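You operate a simulated robot arm through the tools that you are given. There is no shell and no other tool. Be economical: measure what you need, move in short steps, check, and stop when the job is done.

Carry out the task below with a simulated robot arm. There is one attempt and no reset: what you move stays moved.

TASK
Put two of the drilled blocks from the top of the wooden bench on the front of the black granite. Take the blue cap and put it on top of the white mouse. Press the blue down button two times. Put two of the memory sticks from the desk top on the job card on the right granite. Take the bracket from the right granite and put it on top of the white binder there. Any order will do. Set down upright: blue cap.

Only the result counts: the job must be done as asked and must still hold three seconds after the hand-in. Knocking over, shifting, dropping, spilling or breaking anything else fails it. A push-on lid holds only when it is set on centred and level and pressed home; a screw cap is set on level and turned clockwise until tight.

THE ROBOT
A 7-joint arm with a fingered hand on a trunk, on a base that drives. Base frame: it is fixed to the floor where the robot stands at the start and does not move with it; the origin is under the middle of the robot, x ahead of it, y to its left, z up; the surface under the hand at the start is at about z = 840. Units: mm, rad, N and s.
Its first joint turns from -2.007 to 2.007 rad. Places, roughly: binder [-5250, -4000, 750]; blue cap (4x4x6 cm) [-1200, 300, 900]; blue down button [-3300, 400, 1400]; bracket [-5000, -3500, 750]; drilled block [750, 250, 750]; front of the black granite (50x20 cm) [-1160, -2080, 720]; job card [-5500, -4000, 750]; memory stick [-3250, -2250, 1250]; white mouse (6x10x4 cm) [-1800, 300, 900]. Payload 5 kg.
The TCP is the grasp point between the finger pads, 32 mm short of the fingertips. In the tool frame z runs along the fingers and y along their closing line. The gripper opens to 160 mm. The gripper's body begins 89 mm behind the TCP. The gripper is a hand of 4 fingers: y runs from the thumb to the fingers, the wrist lies at [0, 0, -267] in the tool frame, and closing takes about 1.5 s.
Orientation is that of the tool frame in the base frame, as a unit quaternion [w, x, y, z]. With the fingers straight down and closing along the base's y, the tool's x points along the base's -x, its y along +y and its z along -z.

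THE INTERFACE
- The arm moves only by the tool apply_moves. Its argument "motion" is one flat list of numbers, 6 for each row, row after row: the turn, a rotation vector about the tool's x, y, z in units of 5 degrees (1.0 is 5 degrees), then the shift along the tool's x, y, z in units of 25 mm (1.0 is 25 mm). In form: [wx, wy, wz, tx, ty, tz, wx, wy, wz, tx, ty, tz, ...]. A call has 1 to 12 rows; each row shifts and turns the commanded pose from where the row before left it, along the tool's axes as they then stand. "gripper" is the finger opening in mm, from 0 to 160, set as the call begins (left out, the last holds). A call with a number of a shift or a turn outside -1 to 1 is refused whole. Each row takes 0.2 s and may step no farther than 50 mm and 0.15 rad from the row before; otherwise, or with a gripper value out of range, the whole call is refused. A pose out of reach is approached as far as the arm can. The call stops where the force on the tool passes 40 N (or 10 N more than at its start, if that is more) or the arm is blocked; 0.2 s more then pass. The fingers move at their own pace (about 45 mm/s each) and stop on an object; they squeeze with about 23 N. The grip force told is the motor's: it shows also when the fingers shut on nothing. Time passes only in rows, and 0.2 s behind the last, so rows that do not move let the fingers close. The reply holds the time, the measured pose of the TCP, the force on the tool along the base axes, the opening and the grip force, in the units named above and with some noise, with the torque about the TCP (base axes, N m) and any sound that the robot's microphone picked up.
- Cameras (640 x 400 px; columns grow to the right, rows downward): "scene" is now at [-41.3, 282.9, 1740.4]; the picture's right is [0.99, -0.13, -0.00], its down [-0.06, -0.42, -0.91] and it looks along [0.12, 0.90, -0.42] (base axes); focal length 214 px, centre (320, 200). "wrist" rides on the gripper at [80, -4, -114] in the tool frame; the picture's right is [0.05, 1.00, 0.00], its down [-0.82, 0.04, -0.58] and it looks along [-0.58, 0.03, 0.82] (tool axes); focal length 265 px, centre (320, 200). There is no depth. A picture from a camera that has moved, and an enlarged one, comes with that camera's place and axes in the base frame and with its lens.
- get_image(camera): a new picture of that camera. It takes no simulated time.
- raise_lower(by): slides the trunk up (or, below 0, down) by that many mm; the arm and the scene camera ride with it, the base frame stays. It gives what a move gives, with no picture.
- roll_base(legs): drives the robot by 1 to 6 legs, each [ahead, turn to the left] in mm and rad, along the robot's own axes; the way and the turn of a leg run together, so that a leg with both is an arc; at most 1500 mm and 3.142 rad a leg. The arm and the cameras ride along, it lands a little off, and it stops where it bumps. It gives what a move gives.
- set_fingers(finger1, finger2, finger3, thumb_bend): sets how far each is bent, from 0 (flat) to 100 (curled in); at 30 the hand is open as for a grip, at 70 the pads meet at the TCP. One left out holds its place. A second passes; each finger stops where it meets its share of the squeeze, and holds until it gets a number again. A gripper value or a shape takes the hand back. It gives what a move gives, with no picture; readings hold the bend of each and the force on the fingers (four entries, about 0 where the hand has none), thumb and palm.
- grasp_type(shape): the hand has 4 fingers and takes this shape, open, in about a second: jaw (thumb against the fingers, like two jaws); tri (thumb and two fingers); tip (a fingertip pinch); poke (one finger out to press); point (the index stretched); flat (the hand flat); cup (the hand cupped); fist (a fist). The gripper value then closes the fingers along that shape, each until it touches; the sizes above hold for jaw. It gives what a move gives, with no picture.
- pan_tilt(pan, tilt): turns the head with the scene camera to pan (to the left, within 2.705 rad either way) and tilt (down, from -0.506 to 1.204), counted from straight ahead of the robot. It gives what a move gives.
- inspect(camera, box): a new picture of the part [left, top, right, bottom] of that camera's present view, enlarged. It takes no simulated time.
- hand_in(): hands the job in; it is judged then, once.

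Work in short steps. Places have to be worked out from the pictures, the camera data and where the tool is seen: move nearer, look again, correct. Check each grasp and each placing, and mend what went wrong. You have 196 turns and 182 pictures in all, those below and enlarged ones among them. Open the gripper and draw the arm clear of the work before you hand the job in, unless the task says otherwise; then end with one line.

The tools are called after "Call:" by a JSON object that holds its "op" and its "data". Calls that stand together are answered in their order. apply_moves: Moves the arm, as the interface text tells. Its arguments: {"type":"object","properties":{"motion":{"type":"array","items":{"type":"number"}},"gripper":{"type":"number"}},"required":["motion"]} The other tools are called the same way: raise_lower (by) slides the trunk up or down; grasp_type (shape) gives the hand a shape; set_fingers (finger1, finger2, finger3, thumb_bend) moves the fingers one by one; roll_base (legs) drives the base; pan_tilt (pan, tilt) turns the head that bears the scene camera; get_image (camera) takes a picture; inspect (camera, box) takes an enlarged picture of a part of a camera's view; hand_in () hands the job in.

At the start:

```text
time_s: 0.0
eef_pos: [506.0, 303.4, 1078.7]
tool_rot: [-0.002, 0.0, 1.0, 0.004]
wrist_force: [-0.3, -0.6, -0.4]
ft_torque: [0.0, 0.0, 0.0]
opening: 159.6
grasp_force: 0.1
shape: jaw
bend: [30.0, 30.0, 30.0, 30.0]
finger forces: [0.0, 0.0, 0.0, 0.1, 0.0, 0.0]
trunk travel left (down, up): [-550.0, 440.0]
robot x, y, heading: [0.7, 0.9, 0.003]
head pan, tilt: [1.503, 1.201]
```

scene: 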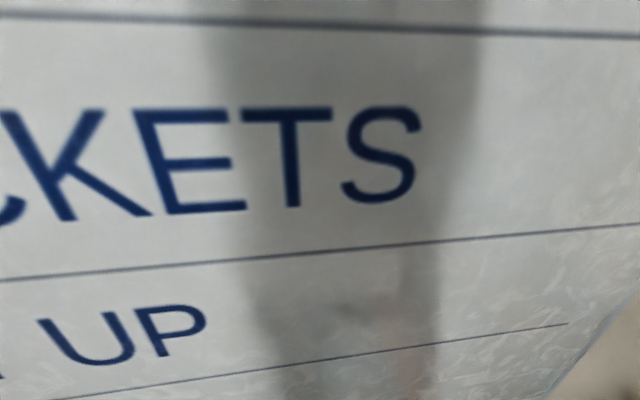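
wrist: 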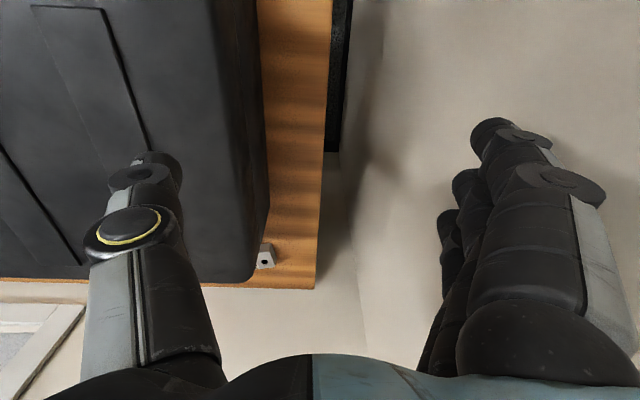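

The scene camera faces a board; I turn the head forward and down to see the bench.

Call:
{"op": "pan_tilt", "data": {"pan": 0.0, "tilt": 0.9}}

Call:
{"op": "get_image", "data": {"camera": "scene"}}

```text
time_s: 1.6
eef_pos: [501.9, 309.3, 1079.8]
tool_rot: [0.001, 0.0, 1.0, -0.001]
wrist_force: [0.7, 0.3, 0.3]
ft_torque: [0.0, -0.03, 0.01]
opening: 159.8
grasp_force: 0.1
shape: jaw
bend: [30.0, 30.0, 30.0, 30.0]
finger forces: [0.0, 0.0, 0.0, 0.0, 0.0, 0.1]
trunk travel left (down, up): [-550.0, 440.0]
robot x, y, heading: [-0.4, 1.3, 0.001]
head pan, tilt: [0.0, 0.901]
```

```text
179 pictures are left
camera scene: at [16.2, 202.8, 1699.2], right [0.0, -1.0, 0.0], down [-0.78, 0.0, -0.62], along [0.62, 0.0, -0.78], focal length 214 px, centre (320, 200)
```

scene: 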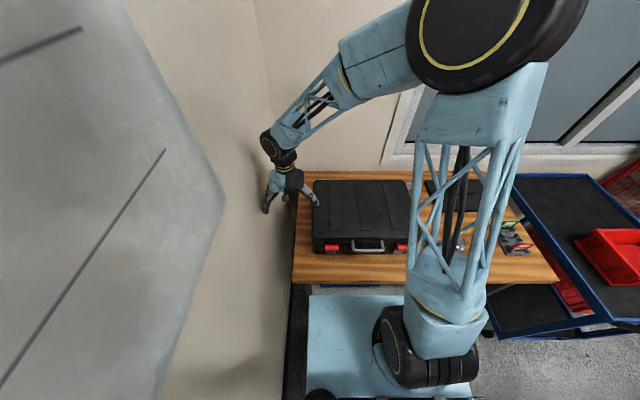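

The bench is ahead with a case on it; I zoom in on the bench top.

Call:
{"op": "inspect", "data": {"camera": "scene", "box": [280, 160, 440, 290]}}

Call:
{"op": "inspect", "data": {"camera": "scene", "box": [420, 150, 640, 300]}}

Call:
{"op": "inspect", "data": {"camera": "wrist", "box": [200, 200, 340, 300]}}

```text
3.08 times, centred on (360, 225) of scene
camera zoom: at [16.2, 202.8, 1699.2], right [0.0, -1.0, 0.0], down [-0.78, 0.0, -0.62], along [0.62, 0.0, -0.78], focal length 660 px, centre (197, 123)
```

zoom: 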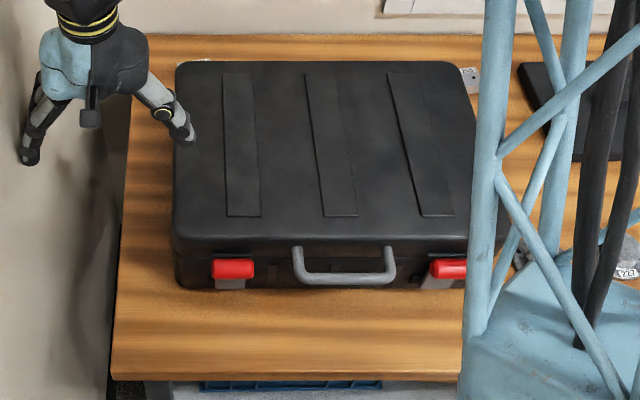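

```text
2.67 times, centred on (530, 225) of scene
camera zoom: at [16.2, 202.8, 1699.2], right [0.0, -1.0, 0.0], down [-0.78, 0.0, -0.62], along [0.62, 0.0, -0.78], focal length 572 px, centre (-240, 133)
```

zoom: 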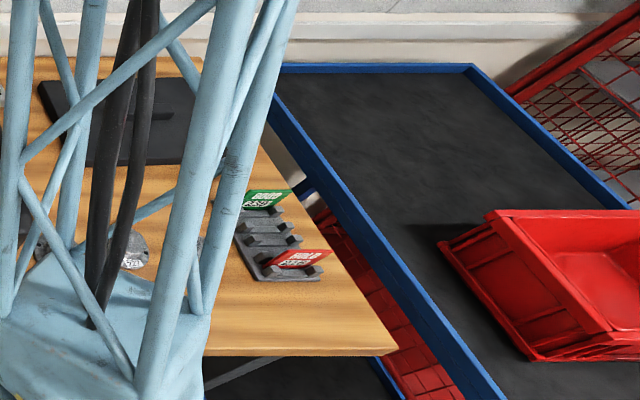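

```text
4.00 times, centred on (270, 250) of wrist
camera zoom: at [422.2, 305.2, 1191.1], right [-0.05, 1.0, 0.0], down [0.82, 0.04, 0.58], along [0.58, 0.03, -0.82], focal length 1062 px, centre (520, 0)
```

zoom: 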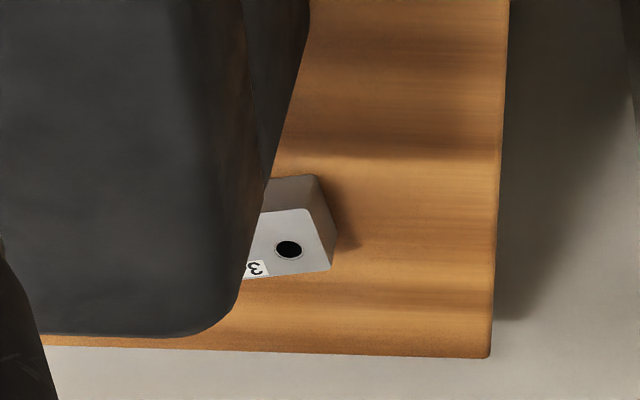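

One block (label 3) stands behind the case's left rear corner; more are probably near its right. I move the hand to the right at this height to survey with the wrist camera.

Call:
{"op": "apply_moves", "data": {"motion": [0, 0, 0, 0, -1, 0, 0, 0, 0, 0, -1, 0, 0, 0, 0, 0, -1, 0, 0, 0, 0, 0, -1, 0, 0, 0, 0, 0, -1, 0, 0, 0, 0, 0, -1, 0, 0, 0, 0, 0, -1, 0, 0, 0, 0, 0, -1, 0, 0, 0, 0, 0, -1, 0, 0, 0, 0, 0, -1, 0, 0, 0, 0, 0, -1, 0, 0, 0, 0, 0, -1, 0]}}

Call:
{"op": "get_image", "data": {"camera": "wrist"}}

Call:
{"op": "get_image", "data": {"camera": "scene"}}

```text
time_s: 4.2
eef_pos: [502.8, 9.7, 1078.8]
tool_rot: [0.0, 0.001, 1.0, 0.0]
wrist_force: [0.0, -0.3, 0.2]
ft_torque: [0.06, 0.01, -0.03]
opening: 160.1
grasp_force: 0.0
shape: jaw
bend: [30.0, 30.0, 30.0, 30.0]
finger forces: [0.0, 0.0, 0.0, 0.0, 0.1, 0.0]
trunk travel left (down, up): [-550.0, 440.0]
robot x, y, heading: [-2.7, -1.9, -0.002]
head pan, tilt: [0.0, 0.901]
```

```text
175 pictures are left
camera wrist: at [422.0, 4.4, 1190.9], right [-0.05, 1.0, 0.0], down [0.82, 0.04, 0.58], along [0.58, 0.03, -0.82], focal length 265 px, centre (320, 200)
```

wrist: 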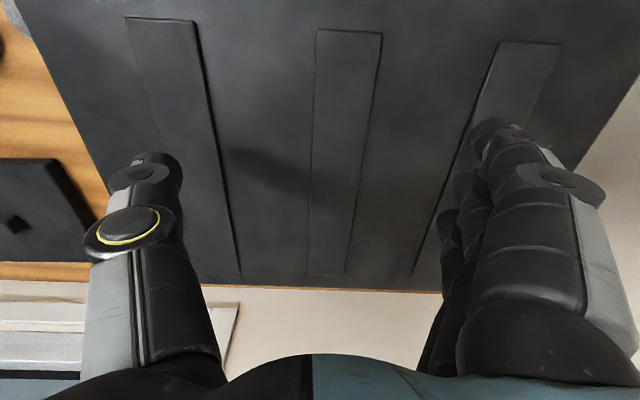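

```text
174 pictures are left
camera scene: at [16.1, 202.3, 1699.3], right [0.0, -1.0, 0.0], down [-0.78, 0.0, -0.62], along [0.62, 0.0, -0.78], focal length 214 px, centre (320, 200)
```

scene: 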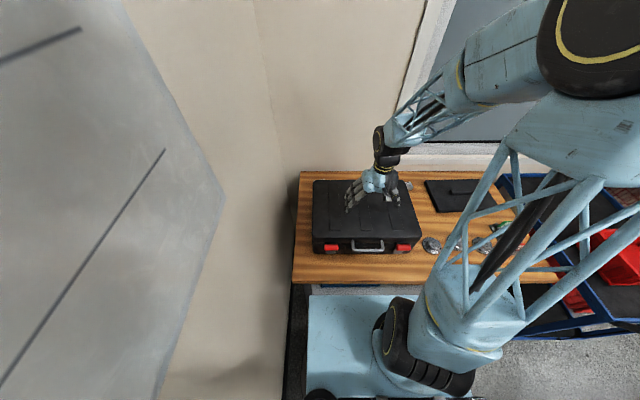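

Call:
{"op": "inspect", "data": {"camera": "scene", "box": [390, 165, 530, 265]}}

```text
4.00 times, centred on (460, 215) of scene
camera zoom: at [16.1, 202.3, 1699.3], right [0.0, -1.0, 0.0], down [-0.78, 0.0, -0.62], along [0.62, 0.0, -0.78], focal length 858 px, centre (-240, 140)
```

zoom: 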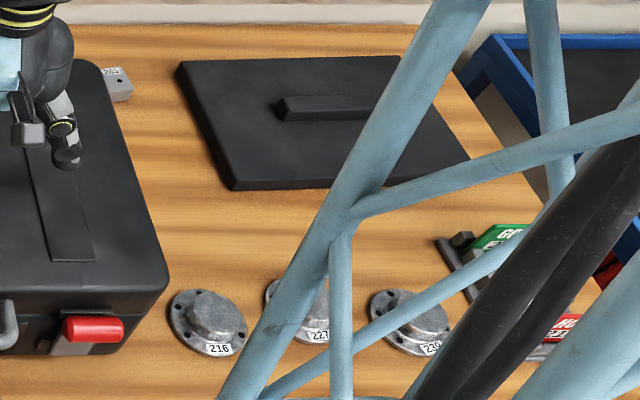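

Blocks stand at the rear left and rear right (label 205) of the case. I move the hand forward and right to look at the right one and behind the case.

Call:
{"op": "apply_moves", "data": {"motion": [0, 0, 0, -1, -1, 0, 0, 0, 0, -1, -1, 0, 0, 0, 0, -1, -1, 0, 0, 0, 0, -1, -1, 0, 0, 0, 0, -1, -1, 0, 0, 0, 0, -1, -1, 0, 0, 0, 0, -1, -1, 0, 0, 0, 0, -1, -1, 0, 0, 0, 0, 0, -1, 0, 0, 0, 0, 0, -1, 0]}}

Call:
{"op": "get_image", "data": {"camera": "wrist"}}

```text
time_s: 6.4
eef_pos: [702.1, -240.4, 1079.7]
tool_rot: [0.0, 0.0, 1.0, 0.0]
wrist_force: [-0.7, -0.6, 0.2]
ft_torque: [0.01, 0.0, -0.03]
opening: 159.9
grasp_force: 0.0
shape: jaw
bend: [30.0, 30.0, 30.0, 30.0]
finger forces: [0.1, 0.0, 0.0, 0.1, 0.0, 0.0]
trunk travel left (down, up): [-550.0, 440.0]
robot x, y, heading: [2.7, 0.8, -0.001]
head pan, tilt: [0.0, 0.901]
```

```text
172 pictures are left
camera wrist: at [622.4, -244.8, 1191.7], right [-0.05, 1.0, 0.0], down [0.82, 0.04, 0.58], along [0.58, 0.03, -0.82], focal length 265 px, centre (320, 200)
```

wrist: 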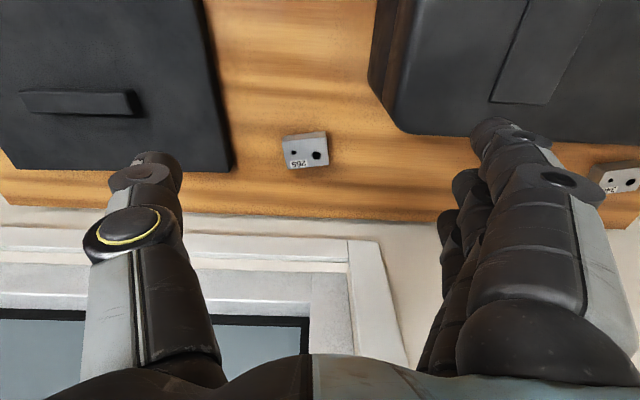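

With bench at z≈840, triangulation puts block 205 at about (775,-254) and the second at about (797,210). Case top is ~990. I zoom to see the details.

Call:
{"op": "inspect", "data": {"camera": "wrist", "box": [220, 80, 440, 220]}}

Call:
{"op": "inspect", "data": {"camera": "wrist", "box": [560, 120, 640, 240]}}

```text
2.86 times, centred on (330, 150) of wrist
camera zoom: at [622.4, -244.8, 1191.7], right [-0.05, 1.0, 0.0], down [0.82, 0.04, 0.58], along [0.58, 0.03, -0.82], focal length 758 px, centre (291, 343)
```

zoom: 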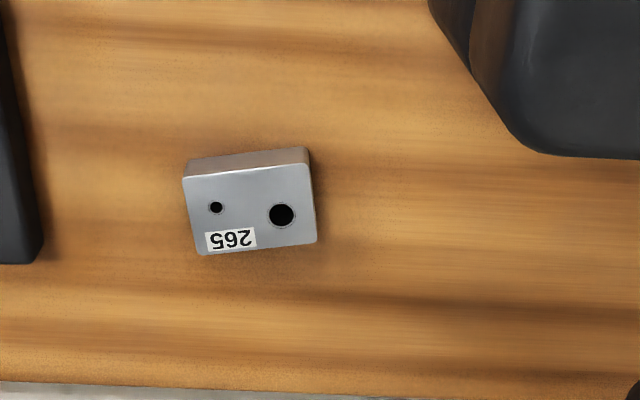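

```text
3.33 times, centred on (600, 180) of wrist
camera zoom: at [622.4, -244.8, 1191.7], right [-0.05, 1.0, 0.0], down [0.82, 0.04, 0.58], along [0.58, 0.03, -0.82], focal length 885 px, centre (-613, 267)
```

zoom: 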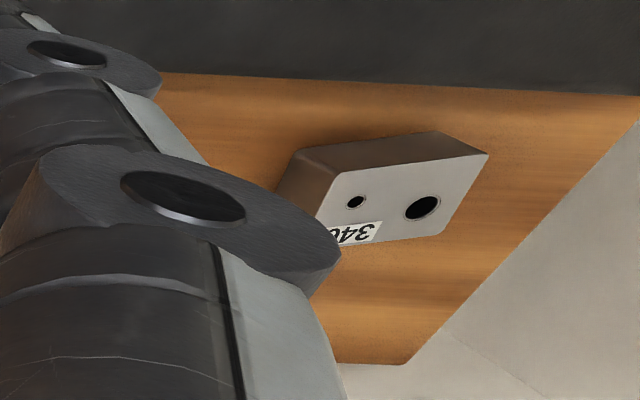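

Block 265 is about 56×40 mm at (777,-256), yawed ~9° counterclockwise; the case rear edge is at x≈696, so it clears. I go over it, turn with it and lower to z≈955.

Call:
{"op": "apply_moves", "data": {"motion": [0, 0, 0, -1, -0.2, 0, 0, 0, 0, -1, -0.2, 0, 0, 0, 0, -1, -0.24, 0, 0, 0, -0.9, 0, 0, 1, 0, 0, -0.9, 0, 0, 1, 0, 0, 0, 0, 0, 1, 0, 0, 0, 0, 0, 1, 0, 0, 0, 0, 0, 1], "gripper": 110}}

Call:
{"op": "get_image", "data": {"camera": "wrist"}}

```text
time_s: 8.2
eef_pos: [777.9, -256.5, 953.0]
tool_rot: [0.0, -0.078, 0.997, 0.0]
wrist_force: [0.3, -0.6, 0.1]
ft_torque: [-0.02, 0.02, 0.0]
opening: 110.4
grasp_force: 0.0
shape: jaw
bend: [67.0, 67.0, 67.0, 64.0]
finger forces: [0.0, 0.0, 0.1, 0.0, 0.1, 0.0]
trunk travel left (down, up): [-550.0, 440.0]
robot x, y, heading: [5.7, -2.3, 0.001]
head pan, tilt: [0.0, 0.901]
```

```text
169 pictures are left
camera wrist: at [699.0, -273.6, 1065.8], right [-0.21, 0.98, 0.0], down [0.8, 0.17, 0.58], along [0.56, 0.12, -0.82], focal length 265 px, centre (320, 200)
```

wrist: 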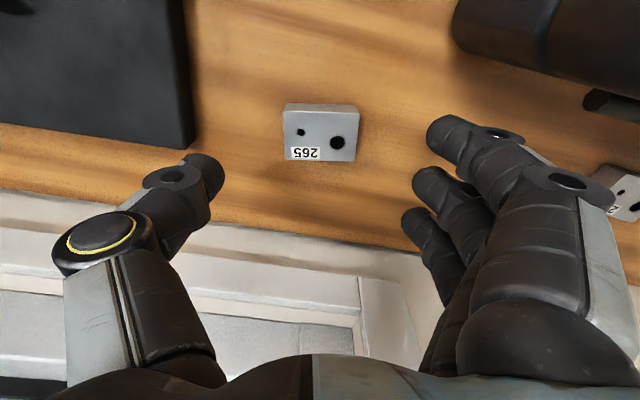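

The hand is aligned with block 265, centred within a few mm. I lower to TCP z≈878 (fingertips just above the bench) and close.

Call:
{"op": "apply_moves", "data": {"motion": [0, 0, 0, 0.05, 0, 1, 0, 0, 0, 0, 0, 1, 0, 0, 0, 0, 0, 0.6, 0, 0, 0, 0, 0, 0.4]}}

Call:
{"op": "get_image", "data": {"camera": "wrist"}}

```text
time_s: 9.2
eef_pos: [775.7, -256.1, 878.6]
tool_rot: [0.001, -0.078, 0.997, 0.0]
wrist_force: [-0.5, -0.7, 0.2]
ft_torque: [-0.02, 0.02, -0.04]
opening: 110.3
grasp_force: 0.0
shape: jaw
bend: [67.0, 67.0, 67.0, 64.0]
finger forces: [0.1, 0.1, 0.0, 0.0, 0.1, 0.0]
trunk travel left (down, up): [-550.0, 440.0]
robot x, y, heading: [-5.1, 0.5, -0.001]
head pan, tilt: [0.0, 0.901]
```

```text
168 pictures are left
camera wrist: at [697.5, -273.4, 990.5], right [-0.21, 0.98, 0.0], down [0.8, 0.17, 0.58], along [0.56, 0.12, -0.82], focal length 265 px, centre (320, 200)
```

wrist: 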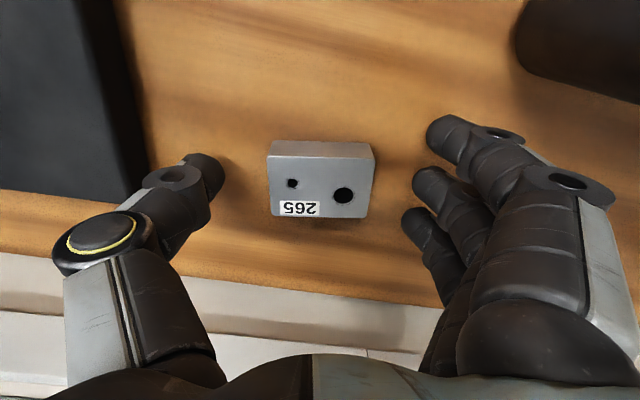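

The block lies between the thumb and fingers. I close on it.

Call:
{"op": "apply_moves", "data": {"motion": [0, 0, 0, 0, 0, 0.15, 0, 0, 0, 0, 0, 0, 0, 0, 0, 0, 0, 0, 0, 0, 0, 0, 0, 0, 0, 0, 0, 0, 0, 0, 0, 0, 0, 0, 0, 0, 0, 0, 0, 0, 0, 0], "gripper": 20}}

Call:
{"op": "get_image", "data": {"camera": "wrist"}}

```text
time_s: 10.8
eef_pos: [776.0, -256.1, 875.1]
tool_rot: [0.0, -0.078, 0.997, 0.0]
wrist_force: [-0.2, 0.3, 0.2]
ft_torque: [0.02, 0.0, 0.01]
opening: 42.5
grasp_force: 13.4
shape: jaw
bend: [66.0, 73.0, 73.0, 70.0]
finger forces: [0.1, 5.2, 4.5, 0.0, 10.2, 0.0]
trunk travel left (down, up): [-550.0, 440.0]
robot x, y, heading: [0.3, -1.5, 0.002]
head pan, tilt: [0.0, 0.901]
```

```text
167 pictures are left
camera wrist: at [697.7, -273.6, 987.3], right [-0.21, 0.98, 0.0], down [0.8, 0.17, 0.58], along [0.56, 0.12, -0.82], focal length 265 px, centre (320, 200)
```

wrist: 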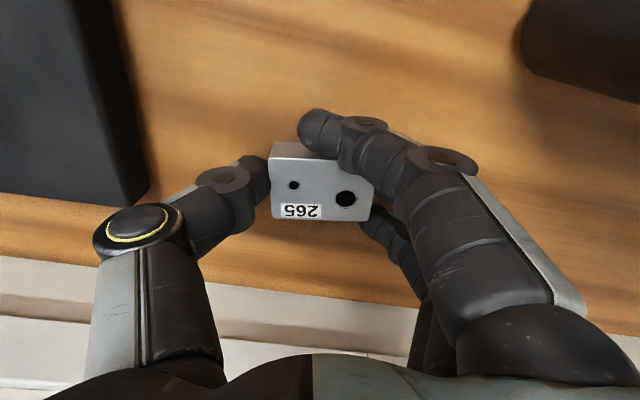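

Fingers 2, 3 and the thumb hold the block, finger 1 passes beside it. I let it settle and lift.

Call:
{"op": "apply_moves", "data": {"motion": [0, 0, 0, 0, 0, 0, 0, 0, 0, 0, 0, -0.5, 0, 0, 0, 0, 0, -1, 0, 0, 0, 0, 0, -1, 0, 0, 0, 0, 0, -1, 0, 0, 0, 0, 0, -1, 0, 0, 0, 0, 0, -1, 0, 0, 0, 0, 0, -1, 0, 0, 0, 0, 0, -1, 0, 0, 0, 0, 0, -1, 0, 0, 0, 0, 0, -1], "gripper": 0}}

Call:
{"op": "get_image", "data": {"camera": "wrist"}}

```text
time_s: 13.2
eef_pos: [776.4, -256.9, 1112.6]
tool_rot: [0.0, -0.079, 0.997, 0.001]
wrist_force: [-0.8, 0.0, -1.4]
ft_torque: [-0.03, -0.02, -0.01]
opening: 41.2
grasp_force: 23.1
shape: jaw
bend: [68.0, 73.0, 73.0, 70.0]
finger forces: [0.1, 9.7, 8.8, 0.0, 18.5, 0.1]
trunk travel left (down, up): [-550.0, 440.0]
robot x, y, heading: [0.8, 0.2, -0.001]
head pan, tilt: [0.0, 0.901]
```

```text
166 pictures are left
camera wrist: at [697.7, -273.3, 1224.8], right [-0.21, 0.98, 0.0], down [0.8, 0.17, 0.58], along [0.56, 0.12, -0.82], focal length 265 px, centre (320, 200)
```

wrist: 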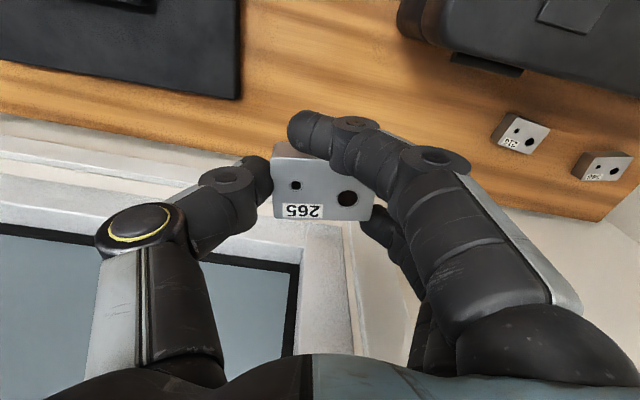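

Block 265 is lifted, and a third block is seen beside 34x. Now I draw the arm in and look around with the head towards the right and rear to plan the drive.

Call:
{"op": "apply_moves", "data": {"motion": [0, 0, 0.9, 1, 0.3, -1, 0, 0, 0.9, 1, 0.3, -1, 0, 0, 0, 1, 1, -1, 0, 0, 0, 1, 1, -1, 0, 0, 0, 1, 1, 0, 0, 0, 0, 1, 1, 0, 0, 0, 0, 1, 1, 0, 0, 0, 0, 1, 1, 0, 0, 0, 0, 1, 1, 0, 0, 0, 0, 1, 1, 0, 0, 0, 0, 1, 1, 0, 0, 0, 0, 1, 1, 0]}}

Call:
{"op": "pan_tilt", "data": {"pan": -2.2, "tilt": 0.5}}

Call:
{"op": "get_image", "data": {"camera": "scene"}}

Call:
{"op": "pan_tilt", "data": {"pan": 2.6, "tilt": 0.5}}

Call:
{"op": "get_image", "data": {"camera": "scene"}}

```text
time_s: 15.8
eef_pos: [474.2, 3.0, 1213.3]
tool_rot: [0.0, 0.0, 1.0, 0.0]
wrist_force: [-0.3, -0.9, -2.1]
ft_torque: [0.03, -0.01, 0.0]
opening: 41.0
grasp_force: 23.0
shape: jaw
bend: [68.0, 73.0, 73.0, 70.0]
finger forces: [0.0, 9.8, 8.8, 0.1, 18.6, 0.0]
trunk travel left (down, up): [-550.0, 440.0]
robot x, y, heading: [2.5, -4.4, 0.002]
head pan, tilt: [0.0, 0.901]
```

```text
time_s: 17.9
eef_pos: [475.9, 3.0, 1213.3]
tool_rot: [0.0, 0.0, 1.0, 0.0]
wrist_force: [0.1, 0.8, -2.0]
ft_torque: [0.03, -0.04, 0.02]
opening: 41.1
grasp_force: 22.8
shape: jaw
bend: [68.0, 73.0, 73.0, 70.0]
finger forces: [0.0, 9.8, 9.0, 0.1, 18.6, 0.0]
trunk travel left (down, up): [-550.0, 440.0]
robot x, y, heading: [0.0, -0.6, -0.001]
head pan, tilt: [-2.201, 0.499]
```

```text
165 pictures are left
camera scene: at [-112.9, 129.1, 1733.1], right [-0.81, 0.59, 0.0], down [0.28, 0.39, -0.88], along [-0.52, -0.71, -0.48], focal length 214 px, centre (320, 200)
```

scene: 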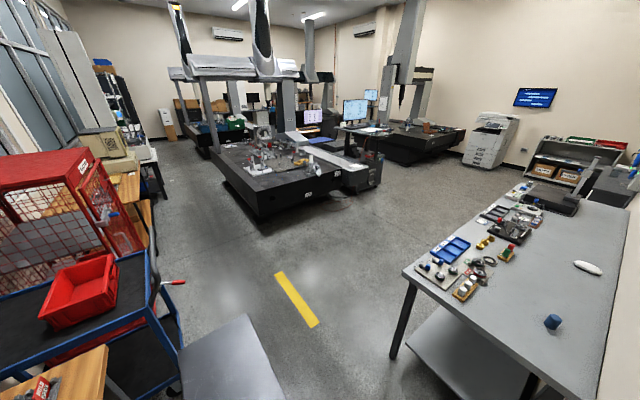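

```text
time_s: 21.7
eef_pos: [474.7, 1.0, 1212.7]
tool_rot: [-0.001, 0.0, 1.0, 0.0]
wrist_force: [-0.1, 0.0, -2.0]
ft_torque: [0.01, 0.0, -0.03]
opening: 40.9
grasp_force: 22.9
shape: jaw
bend: [68.0, 73.0, 73.0, 70.0]
finger forces: [0.0, 9.9, 9.0, 0.0, 18.7, 0.0]
trunk travel left (down, up): [-550.0, 440.0]
robot x, y, heading: [1.9, -1.4, 0.001]
head pan, tilt: [2.601, 0.499]
```

```text
164 pictures are left
camera scene: at [-137.3, 249.4, 1733.1], right [0.52, 0.86, 0.0], down [0.41, -0.25, -0.88], along [-0.75, 0.45, -0.48], focal length 214 px, centre (320, 200)
```

scene: 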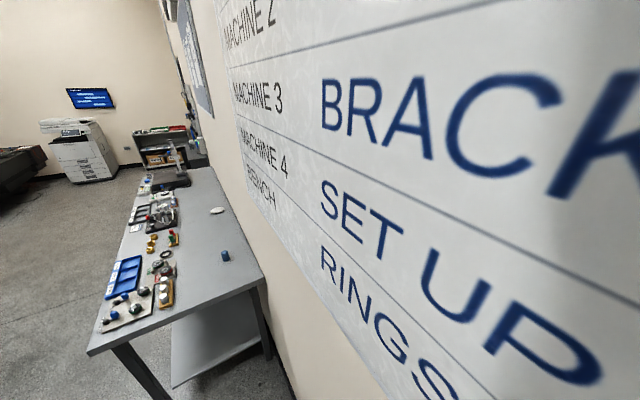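

Very useful view. I look again to the rear right and zoom on the black granite.

Call:
{"op": "pan_tilt", "data": {"pan": -2.2, "tilt": 0.5}}

Call:
{"op": "inspect", "data": {"camera": "scene", "box": [190, 100, 400, 230]}}

Call:
{"op": "inspect", "data": {"camera": "scene", "box": [320, 60, 520, 185]}}

Call:
{"op": "inspect", "data": {"camera": "scene", "box": [400, 120, 640, 345]}}

```text
time_s: 25.5
eef_pos: [476.3, 2.4, 1213.0]
tool_rot: [0.0, -0.001, 1.0, 0.0]
wrist_force: [0.2, -0.8, -1.2]
ft_torque: [-0.02, 0.02, 0.01]
opening: 41.3
grasp_force: 22.7
shape: jaw
bend: [68.0, 73.0, 73.0, 70.0]
finger forces: [0.1, 9.8, 9.0, 0.1, 18.6, 0.0]
trunk travel left (down, up): [-550.0, 440.0]
robot x, y, heading: [-0.7, -0.6, -0.0]
head pan, tilt: [-2.201, 0.499]
```

```text
3.05 times, centred on (295, 165) of scene
camera zoom: at [-112.9, 128.8, 1733.1], right [-0.81, 0.59, 0.0], down [0.28, 0.39, -0.88], along [-0.52, -0.71, -0.48], focal length 654 px, centre (396, 307)
```

zoom: 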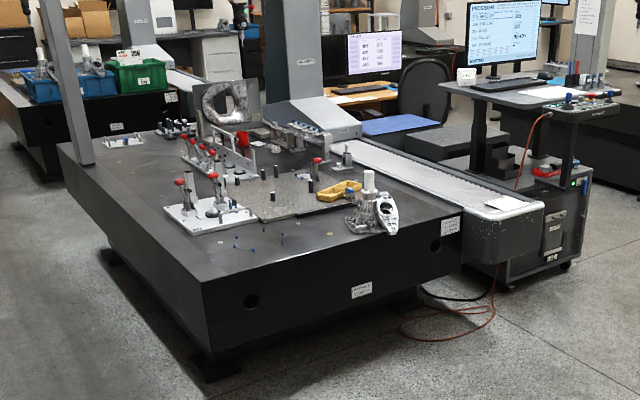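

```text
3.20 times, centred on (420, 122) of scene
camera zoom: at [-112.9, 128.8, 1733.1], right [-0.81, 0.59, 0.0], down [0.28, 0.39, -0.88], along [-0.52, -0.71, -0.48], focal length 686 px, centre (0, 448)
```

zoom: 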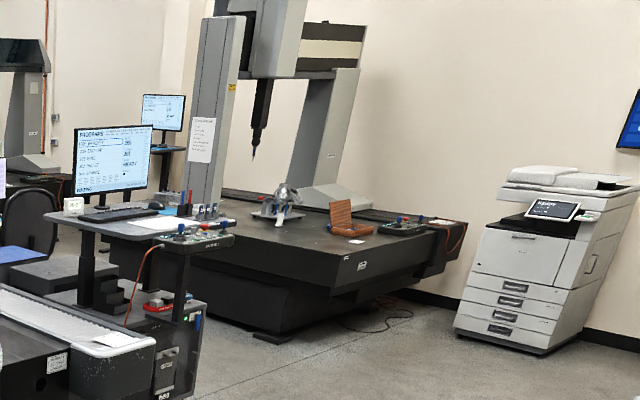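

```text
1.78 times, centred on (520, 232) of scene
camera zoom: at [-112.9, 128.8, 1733.1], right [-0.81, 0.59, 0.0], down [0.28, 0.39, -0.88], along [-0.52, -0.71, -0.48], focal length 381 px, centre (-36, 142)
```

zoom: 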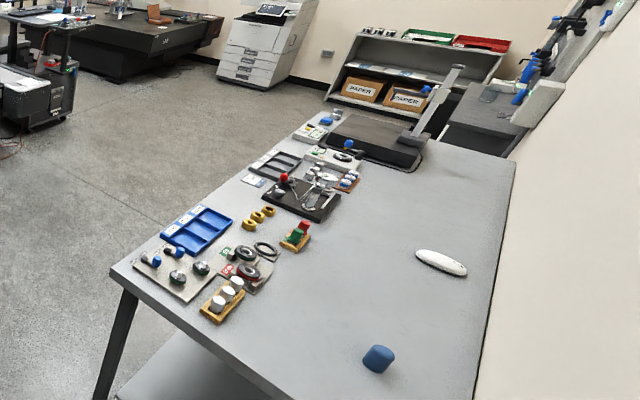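

The front zone of the granite is empty, its front edge runs along x at y≈-1930. A grey plate is near the robot; I look down to see whether it is an obstacle.

Call:
{"op": "pan_tilt", "data": {"pan": -2.2, "tilt": 1.15}}

Call:
{"op": "get_image", "data": {"camera": "scene"}}

```text
time_s: 26.5
eef_pos: [474.7, 2.0, 1213.7]
tool_rot: [0.0, 0.0, 1.0, 0.0]
wrist_force: [1.5, 0.1, -1.7]
ft_torque: [-0.01, 0.02, 0.0]
opening: 40.9
grasp_force: 22.4
shape: jaw
bend: [68.0, 73.0, 73.0, 70.0]
finger forces: [0.1, 9.8, 9.0, 0.0, 18.5, 0.0]
trunk travel left (down, up): [-550.0, 440.0]
robot x, y, heading: [-0.4, 0.2, -0.003]
head pan, tilt: [-2.201, 1.15]
```

```text
160 pictures are left
camera scene: at [-94.5, 154.2, 1682.3], right [-0.81, 0.59, 0.0], down [0.54, 0.74, -0.41], along [-0.24, -0.33, -0.91], focal length 214 px, centre (320, 200)
```

scene: 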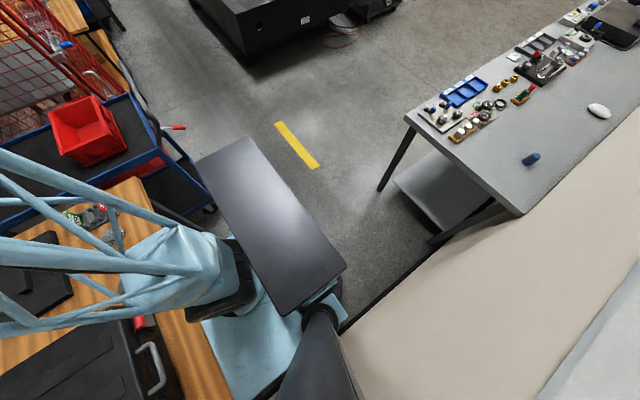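

I look at the robot's own body from other pans to learn whether this plate belongs to it.

Call:
{"op": "pan_tilt", "data": {"pan": -1.5, "tilt": 1.2}}

Call:
{"op": "get_image", "data": {"camera": "scene"}}

Call:
{"op": "pan_tilt", "data": {"pan": -2.7, "tilt": 1.2}}

Call:
{"op": "get_image", "data": {"camera": "scene"}}

```text
time_s: 27.6
eef_pos: [476.4, 1.9, 1212.9]
tool_rot: [0.001, 0.0, 1.0, 0.0]
wrist_force: [-0.6, -0.4, -1.3]
ft_torque: [-0.02, 0.04, 0.01]
opening: 41.1
grasp_force: 23.6
shape: jaw
bend: [68.0, 73.0, 73.0, 70.0]
finger forces: [0.1, 9.8, 8.9, 0.1, 18.7, 0.1]
trunk travel left (down, up): [-550.0, 440.0]
robot x, y, heading: [0.5, -2.1, -0.002]
head pan, tilt: [-1.499, 1.201]
```

```text
159 pictures are left
camera scene: at [-55.6, 146.5, 1679.4], right [-1.0, -0.07, 0.0], down [-0.06, 0.93, -0.36], along [0.02, -0.36, -0.93], focal length 214 px, centre (320, 200)
```

scene: 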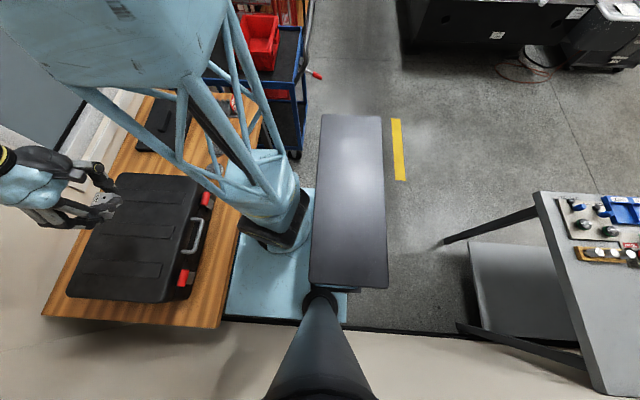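

```text
time_s: 29.0
eef_pos: [475.6, 2.1, 1213.0]
tool_rot: [0.001, 0.0, 1.0, 0.0]
wrist_force: [-0.7, 0.9, -1.1]
ft_torque: [0.02, 0.05, 0.01]
opening: 40.8
grasp_force: 23.0
shape: jaw
bend: [68.0, 73.0, 73.0, 70.0]
finger forces: [0.0, 9.8, 9.0, 0.1, 18.6, 0.1]
trunk travel left (down, up): [-550.0, 440.0]
robot x, y, heading: [-0.5, -2.7, 0.002]
head pan, tilt: [-2.7, 1.201]
```

```text
158 pictures are left
camera scene: at [-109.9, 178.4, 1679.4], right [-0.43, 0.9, 0.0], down [0.84, 0.4, -0.36], along [-0.33, -0.16, -0.93], focal length 214 px, centre (320, 200)
```

scene: 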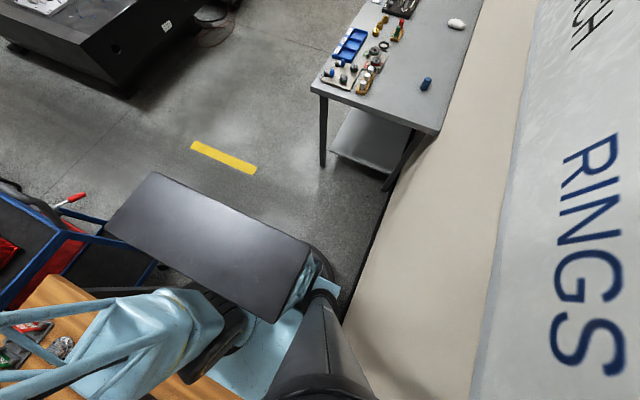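

The grey box is the robot's own body. The way to the granite front is free: back off, turn right, and drive past the yellow stripe in legs.

Call:
{"op": "roll_base", "data": {"legs": [[-230, 0], [0, -1.57], [700, 0]]}}

Call:
{"op": "pan_tilt", "data": {"pan": 0, "tilt": 0.5}}

Call:
{"op": "get_image", "data": {"camera": "scene"}}

```text
time_s: 38.2
eef_pos: [-245.8, -1184.1, 1212.1]
tool_rot: [0.0, 0.713, 0.701, 0.0]
wrist_force: [0.4, 0.0, -1.7]
ft_torque: [0.01, 0.0, 0.0]
opening: 40.9
grasp_force: 23.2
shape: jaw
bend: [68.0, 73.0, 73.0, 70.0]
finger forces: [0.1, 9.9, 9.0, 0.0, 18.5, 0.0]
trunk travel left (down, up): [-550.0, 440.0]
robot x, y, heading: [-240.0, -710.8, -1.593]
head pan, tilt: [-2.7, 1.201]
```

```text
time_s: 40.6
eef_pos: [-244.9, -1184.1, 1213.0]
tool_rot: [0.0, 0.713, 0.701, 0.0]
wrist_force: [-0.2, -0.5, -1.1]
ft_torque: [0.04, 0.01, 0.02]
opening: 41.1
grasp_force: 23.2
shape: jaw
bend: [68.0, 73.0, 73.0, 70.0]
finger forces: [0.1, 9.9, 8.9, 0.0, 18.5, 0.1]
trunk travel left (down, up): [-550.0, 440.0]
robot x, y, heading: [-240.0, -710.8, -1.595]
head pan, tilt: [0.0, 0.499]
```

```text
157 pictures are left
camera scene: at [-38.2, -743.3, 1733.1], right [-1.0, 0.02, 0.0], down [0.01, 0.48, -0.88], along [-0.02, -0.88, -0.48], focal length 214 px, centre (320, 200)
```

scene: 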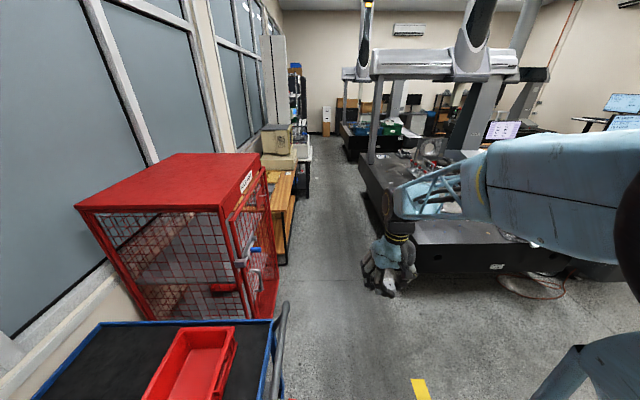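

Drive went as planned. Now to the granite front, ending facing -y at about (-1160,-1400).

Call:
{"op": "roll_base", "data": {"legs": [[0, -0.904], [1149, 0], [0, 0.928]]}}

Call:
{"op": "pan_tilt", "data": {"pan": 0, "tilt": 0.9}}

Call:
{"op": "get_image", "data": {"camera": "scene"}}

Call:
{"op": "get_image", "data": {"camera": "wrist"}}

```text
time_s: 51.5
eef_pos: [-1152.9, -1881.3, 1214.1]
tool_rot: [-0.001, 0.701, 0.714, 0.0]
wrist_force: [-0.2, 0.5, -1.5]
ft_torque: [-0.03, 0.02, 0.01]
opening: 40.8
grasp_force: 22.6
shape: jaw
bend: [68.0, 73.0, 73.0, 70.0]
finger forces: [0.0, 9.9, 9.1, 0.0, 18.5, 0.0]
trunk travel left (down, up): [-550.0, 440.0]
robot x, y, heading: [-1166.1, -1406.2, -1.551]
head pan, tilt: [0.0, 0.499]
```

```text
time_s: 52.4
eef_pos: [-1154.5, -1880.4, 1214.5]
tool_rot: [0.001, 0.7, 0.714, 0.0]
wrist_force: [0.2, -1.0, -0.9]
ft_torque: [0.03, -0.01, 0.03]
opening: 41.2
grasp_force: 23.2
shape: jaw
bend: [68.0, 73.0, 73.0, 70.0]
finger forces: [0.0, 9.8, 9.0, 0.0, 18.4, 0.0]
trunk travel left (down, up): [-550.0, 440.0]
robot x, y, heading: [-1166.5, -1408.8, -1.552]
head pan, tilt: [0.0, 0.901]
```

```text
156 pictures are left
camera scene: at [-962.0, -1417.6, 1699.3], right [-1.0, -0.02, 0.0], down [-0.01, 0.78, -0.62], along [0.01, -0.62, -0.78], focal length 214 px, centre (320, 200)
```

scene: 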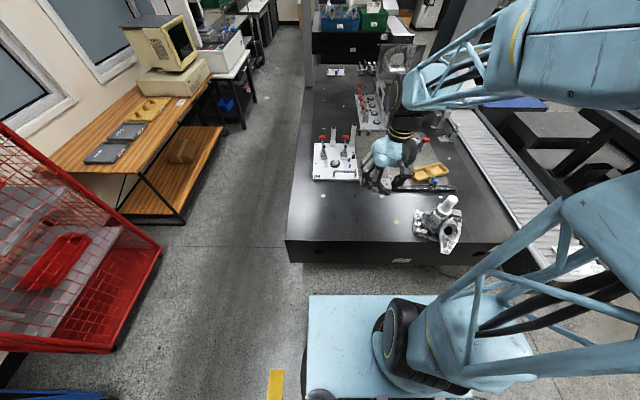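

```text
155 pictures are left
camera wrist: at [-1158.8, -1800.6, 1325.3], right [1.0, 0.07, 0.0], down [0.06, -0.81, 0.58], along [0.04, -0.58, -0.82], focal length 265 px, centre (320, 200)
```

wrist: 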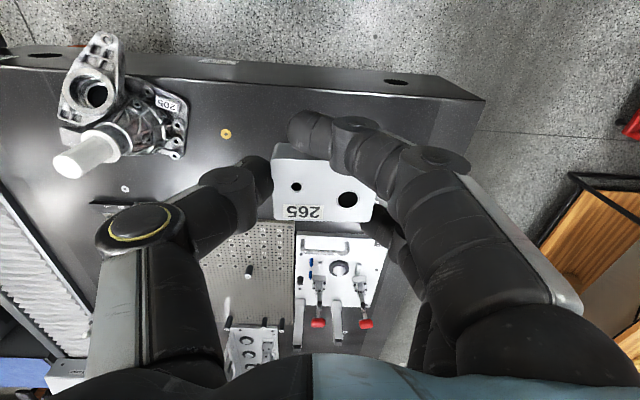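

Surface z≈720 fits the edge seen. The zone is clear between the casting and the left end; I go to (-1060,-2070) and down to z≈850.

Call:
{"op": "apply_moves", "data": {"motion": [0, 0, 0, -0.8, 0.4, 1, 0, 0, 0, -0.8, 0.4, 1, 0, 0, 0, -0.8, 0.4, 1, 0, 0, 0, -0.8, 0.4, 1, 0, 0, 0, -0.8, 0.4, 1, 0, 0, 0, -0.8, 0.4, 1, 0, 0, 0, -0.8, 0.4, 1, 0, 0, 0, -0.8, 0.4, 1, 0, 0, 0, -0.7, 0.4, 1, 0, 0, 0, -0.5, 0, 1, 0, 0, 0, 0, 0, 1, 0, 0, 0, 0, 0, 1]}}

Call:
{"op": "apply_moves", "data": {"motion": [0, 0, 0, 0, 0, 1, 0, 0, 0, 0, 0, 1, 0, 0, 0, 0, 0, 0.4]}}

Call:
{"op": "get_image", "data": {"camera": "wrist"}}

Call:
{"op": "get_image", "data": {"camera": "scene"}}

```text
time_s: 55.0
eef_pos: [-1061.2, -2069.5, 912.9]
tool_rot: [0.0, 0.7, 0.714, 0.0]
wrist_force: [-0.1, 0.4, -0.9]
ft_torque: [0.04, 0.03, 0.04]
opening: 40.9
grasp_force: 23.1
shape: jaw
bend: [68.0, 73.0, 73.0, 70.0]
finger forces: [0.0, 10.0, 9.1, 0.1, 18.5, 0.0]
trunk travel left (down, up): [-550.0, 440.0]
robot x, y, heading: [-1167.8, -1406.6, -1.554]
head pan, tilt: [0.0, 0.901]
```

```text
time_s: 55.8
eef_pos: [-1061.0, -2068.2, 854.5]
tool_rot: [0.0, 0.7, 0.714, 0.0]
wrist_force: [0.2, -0.2, -1.2]
ft_torque: [0.02, -0.01, 0.01]
opening: 40.8
grasp_force: 23.3
shape: jaw
bend: [68.0, 73.0, 73.0, 70.0]
finger forces: [0.0, 9.9, 9.2, 0.0, 18.4, 0.0]
trunk travel left (down, up): [-550.0, 440.0]
robot x, y, heading: [-1165.1, -1408.1, -1.555]
head pan, tilt: [0.0, 0.901]
```

```text
154 pictures are left
camera wrist: at [-1065.8, -1988.5, 965.6], right [1.0, 0.07, 0.0], down [0.06, -0.81, 0.58], along [0.04, -0.58, -0.82], focal length 265 px, centre (320, 200)
```

wrist: 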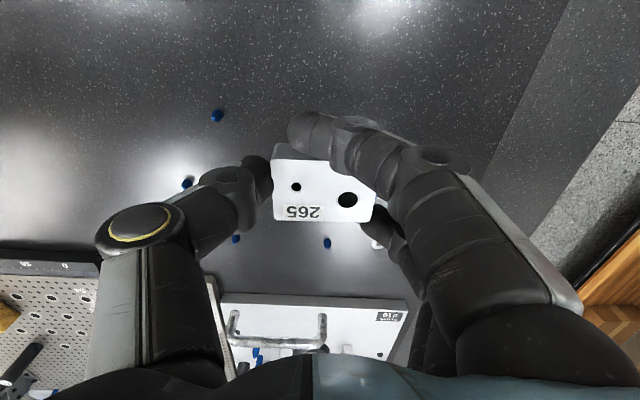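

```text
153 pictures are left
camera scene: at [-961.9, -1417.8, 1699.2], right [-1.0, -0.02, 0.0], down [-0.01, 0.78, -0.62], along [0.01, -0.62, -0.78], focal length 214 px, centre (320, 200)
```

scene: 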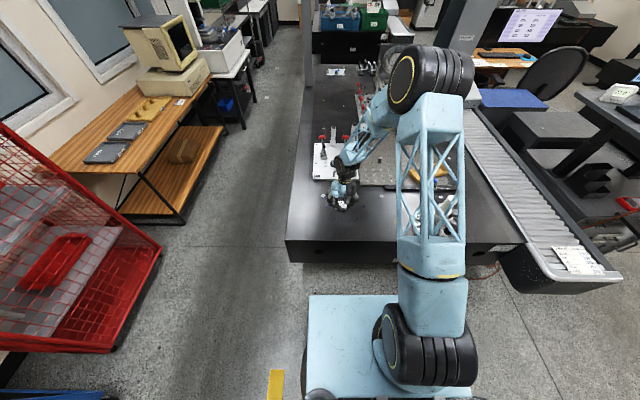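

Small blue pins stand at about (-1154,-2072), (-1196,-2145) and (-1039,-2223); I zoom to check before setting down.

Call:
{"op": "inspect", "data": {"camera": "wrist", "box": [150, 80, 400, 260]}}

```text
2.22 times, centred on (275, 170) of wrist
camera zoom: at [-1065.8, -1988.5, 965.6], right [1.0, 0.07, 0.0], down [0.06, -0.81, 0.58], along [0.04, -0.58, -0.82], focal length 590 px, centre (420, 267)
```

zoom: 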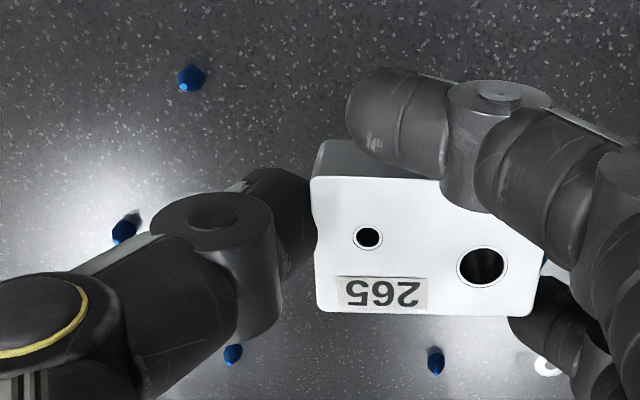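

The pins form a ring around (-1094,-2150), likely with one hidden below the hand. I shift away to (-955,-2045) to set down there.

Call:
{"op": "apply_moves", "data": {"motion": [0, 0, 0, 0.2, 0.85, 0, 0, 0, 0, 0.2, 0.85, 0, 0, 0, 0, 0.2, 0.85, 0, 0, 0, 0, 0.2, 0.85, 0, 0, 0, 0, 0.05, 0.84, 0]}}

Call:
{"op": "get_image", "data": {"camera": "wrist"}}

```text
time_s: 57.0
eef_pos: [-955.0, -2046.5, 853.2]
tool_rot: [0.0, 0.7, 0.714, 0.0]
wrist_force: [0.8, 0.1, -1.3]
ft_torque: [-0.01, 0.03, 0.01]
opening: 40.8
grasp_force: 23.5
shape: jaw
bend: [68.0, 73.0, 73.0, 70.0]
finger forces: [0.0, 9.9, 9.2, 0.0, 18.5, 0.0]
trunk travel left (down, up): [-550.0, 440.0]
robot x, y, heading: [-1164.1, -1402.9, -1.555]
head pan, tilt: [0.0, 0.901]
```

```text
151 pictures are left
camera wrist: at [-959.7, -1965.9, 965.8], right [1.0, 0.07, 0.0], down [0.06, -0.81, 0.58], along [0.04, -0.58, -0.82], focal length 265 px, centre (320, 200)
```

wrist: 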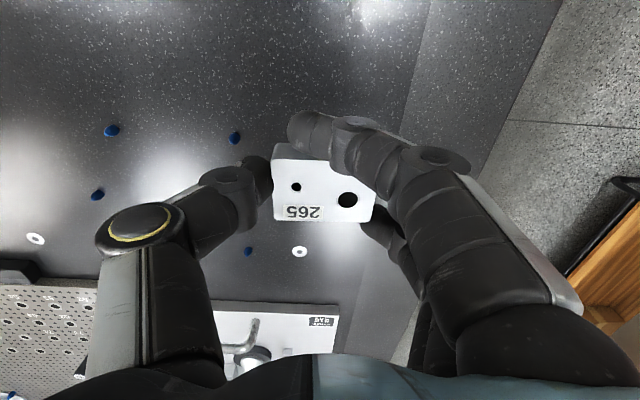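

The sixth pin is at (-1036,-2070), clear of the thumb. I lower toward the surface.

Call:
{"op": "apply_moves", "data": {"motion": [0, 0, 0, 0, 0, 1, 0, 0, 0, 0, 0, 1, 0, 0, 0, 0, 0, 1, 0, 0, 0, 0, 0, 0.4, 0, 0, 0, 0, 0, 0.2, 0, 0, 0, 0, 0, 0]}}

Call:
{"op": "get_image", "data": {"camera": "wrist"}}

```text
time_s: 58.4
eef_pos: [-954.0, -2045.7, 763.6]
tool_rot: [0.0, 0.7, 0.714, -0.001]
wrist_force: [-0.2, 0.1, -1.2]
ft_torque: [0.05, 0.03, -0.03]
opening: 40.9
grasp_force: 22.7
shape: jaw
bend: [68.0, 73.0, 73.0, 70.0]
finger forces: [0.0, 9.9, 9.1, 0.0, 18.5, 0.0]
trunk travel left (down, up): [-550.0, 440.0]
robot x, y, heading: [-1166.1, -1405.8, -1.554]
head pan, tilt: [0.0, 0.901]
```

```text
150 pictures are left
camera wrist: at [-959.9, -1965.4, 875.1], right [1.0, 0.07, 0.0], down [0.06, -0.81, 0.58], along [0.04, -0.58, -0.82], focal length 265 px, centre (320, 200)
```

wrist: 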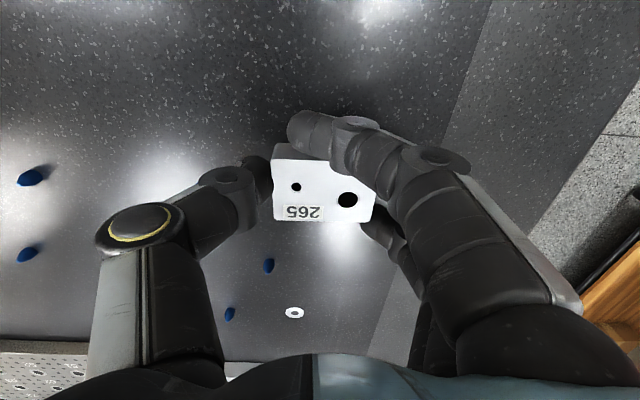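

No contact yet; small steps down until it touches.

Call:
{"op": "apply_moves", "data": {"motion": [0, 0, 0, 0, 0, 0.1, 0, 0, 0, 0, 0, 0.1, 0, 0, 0, 0, 0, 0.1, 0, 0, 0, 0, 0, 0.1, 0, 0, 0, 0, 0, 0]}}

```text
time_s: 59.6
eef_pos: [-954.2, -2045.6, 752.2]
tool_rot: [0.0, 0.7, 0.715, -0.001]
wrist_force: [0.1, 0.2, -1.2]
ft_torque: [-0.02, 0.02, 0.01]
opening: 41.1
grasp_force: 22.9
shape: jaw
bend: [68.0, 73.0, 73.0, 70.0]
finger forces: [0.0, 10.1, 9.0, 0.0, 18.5, 0.0]
trunk travel left (down, up): [-550.0, 440.0]
robot x, y, heading: [-1166.2, -1403.1, -1.553]
head pan, tilt: [0.0, 0.901]
```

Call:
{"op": "apply_moves", "data": {"motion": [0, 0, 0, 0, 0, 0.1, 0, 0, 0, 0, 0, 0.1, 0, 0, 0, 0, 0, 0.1, 0, 0, 0, 0, 0, 0.1, 0, 0, 0, 0, 0, 0]}}

Call:
{"op": "get_image", "data": {"camera": "wrist"}}

```text
time_s: 60.8
eef_pos: [-953.1, -2045.7, 744.2]
tool_rot: [0.001, 0.7, 0.714, -0.001]
wrist_force: [-0.5, 0.3, 11.5]
ft_torque: [-0.11, -0.32, 0.0]
opening: 41.0
grasp_force: 23.0
shape: jaw
bend: [68.0, 73.0, 73.0, 70.0]
finger forces: [0.1, 10.6, 10.2, 0.0, 20.6, 0.0]
trunk travel left (down, up): [-550.0, 440.0]
robot x, y, heading: [-1167.2, -1407.5, -1.553]
head pan, tilt: [0.0, 0.901]
```

```text
149 pictures are left
camera wrist: at [-959.8, -1965.8, 856.0], right [1.0, 0.07, 0.0], down [0.06, -0.81, 0.58], along [0.04, -0.58, -0.82], focal length 265 px, centre (320, 200)
```

wrist: 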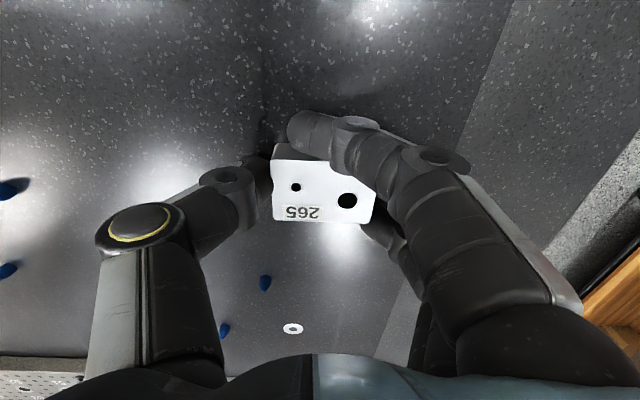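

It touches (11 N). I open and lift straight up.

Call:
{"op": "apply_moves", "data": {"motion": [0, 0, 0, 0, 0, -0.05, 0, 0, 0, 0, 0, 0, 0, 0, 0, 0, 0, 0, 0, 0, 0, 0, 0, 0, 0, 0, 0, 0, 0, 0], "gripper": 95}}

Call:
{"op": "apply_moves", "data": {"motion": [0, 0, 0, 0, 0, -0.5, 0, 0, 0, 0, 0, -1, 0, 0, 0, 0, 0, -1, 0, 0, 0, 0, 0, -1, 0, 0, 0, 0, 0, -1, 0, 0, 0, 0, 0, -1, 0, 0, 0, 0, 0, -1, 0, 0, 0, 0, 0, -1, 0, 0, 0, 0, 0, -1, 0, 0, 0, 0, 0, -1, 0, 0, 0, 0, 0, -1]}}

Call:
{"op": "get_image", "data": {"camera": "wrist"}}

```text
time_s: 62.0
eef_pos: [-954.9, -2045.8, 744.4]
tool_rot: [0.0, 0.7, 0.714, -0.001]
wrist_force: [0.5, 0.1, 1.2]
ft_torque: [0.02, 0.0, -0.01]
opening: 94.6
grasp_force: 0.0
shape: jaw
bend: [71.0, 71.0, 71.0, 70.0]
finger forces: [0.0, 0.0, 0.0, 0.0, 0.1, 0.1]
trunk travel left (down, up): [-550.0, 440.0]
robot x, y, heading: [-1165.8, -1405.8, -1.557]
head pan, tilt: [0.0, 0.901]
```

```text
time_s: 64.4
eef_pos: [-954.7, -2045.7, 1007.2]
tool_rot: [0.0, 0.7, 0.714, -0.001]
wrist_force: [0.2, -0.5, -0.2]
ft_torque: [-0.02, 0.01, 0.02]
opening: 94.8
grasp_force: 0.1
shape: jaw
bend: [71.0, 71.0, 71.0, 70.0]
finger forces: [0.0, 0.1, 0.0, 0.0, 0.0, 0.1]
trunk travel left (down, up): [-550.0, 440.0]
robot x, y, heading: [-1164.6, -1404.3, -1.556]
head pan, tilt: [0.0, 0.901]
```

```text
148 pictures are left
camera wrist: at [-959.3, -1966.3, 1119.2], right [1.0, 0.07, 0.0], down [0.06, -0.81, 0.58], along [0.04, -0.58, -0.82], focal length 265 px, centre (320, 200)
```

wrist: 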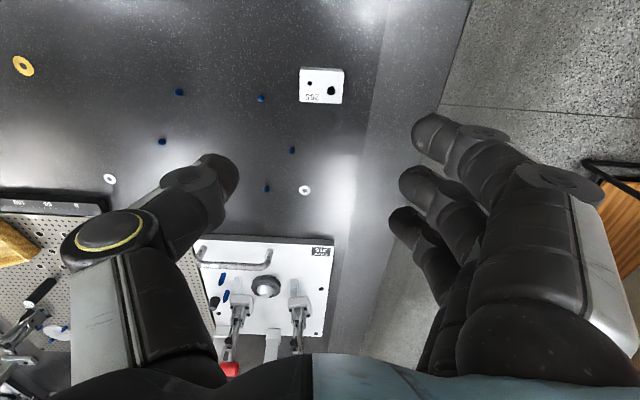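

Block 265 stands on the granite front. I retract the arm and drive back to the bench the same way.

Call:
{"op": "apply_moves", "data": {"motion": [0, 0, 0, 0.6, -0.7, -0.7, 0, 0, 0, 0.6, -0.7, -0.7, 0, 0, 0, 0.6, -0.7, -0.7, 0, 0, 0, 0.6, -0.7, -0.7, 0, 0, 0, 0.6, -0.7, -0.7, 0, 0, 0, 0.6, -0.7, -0.7, 0, 0, 0, 0.6, -0.7, -0.7, 0, 0, 0, 0.6, -0.7, -0.7, 0, 0, 0, 0.6, -0.7, -0.7, 0, 0, 0, 0.6, -0.7, -0.7, 0, 0, 0, 0.6, -0.7, -0.7, 0, 0, 0, 0, -0.7, -0.5]}}

Call:
{"op": "roll_base", "data": {"legs": [[0, -0.944], [-1149, 0], [0, 0.928], [-700, 0]]}}

```text
time_s: 67.0
eef_pos: [-1168.0, -1884.4, 1211.6]
tool_rot: [0.0, 0.7, 0.714, 0.0]
wrist_force: [0.5, 1.0, 0.8]
ft_torque: [-0.04, 0.03, 0.01]
opening: 94.7
grasp_force: 0.1
shape: jaw
bend: [71.0, 71.0, 71.0, 70.0]
finger forces: [0.1, 0.0, 0.0, 0.1, 0.0, 0.0]
trunk travel left (down, up): [-550.0, 440.0]
robot x, y, heading: [-1169.3, -1403.8, -1.556]
head pan, tilt: [0.0, 0.901]
```

```text
time_s: 81.3
eef_pos: [-253.5, -481.4, 1213.1]
tool_rot: [0.0, 0.702, 0.713, 0.0]
wrist_force: [0.2, 0.5, -0.7]
ft_torque: [-0.02, 0.0, -0.02]
opening: 94.4
grasp_force: 0.1
shape: jaw
bend: [71.0, 71.0, 71.0, 70.0]
finger forces: [0.1, 0.0, 0.0, 0.1, 0.1, 0.1]
trunk travel left (down, up): [-550.0, 440.0]
robot x, y, heading: [-249.5, -6.4, -1.561]
head pan, tilt: [0.0, 0.901]
```

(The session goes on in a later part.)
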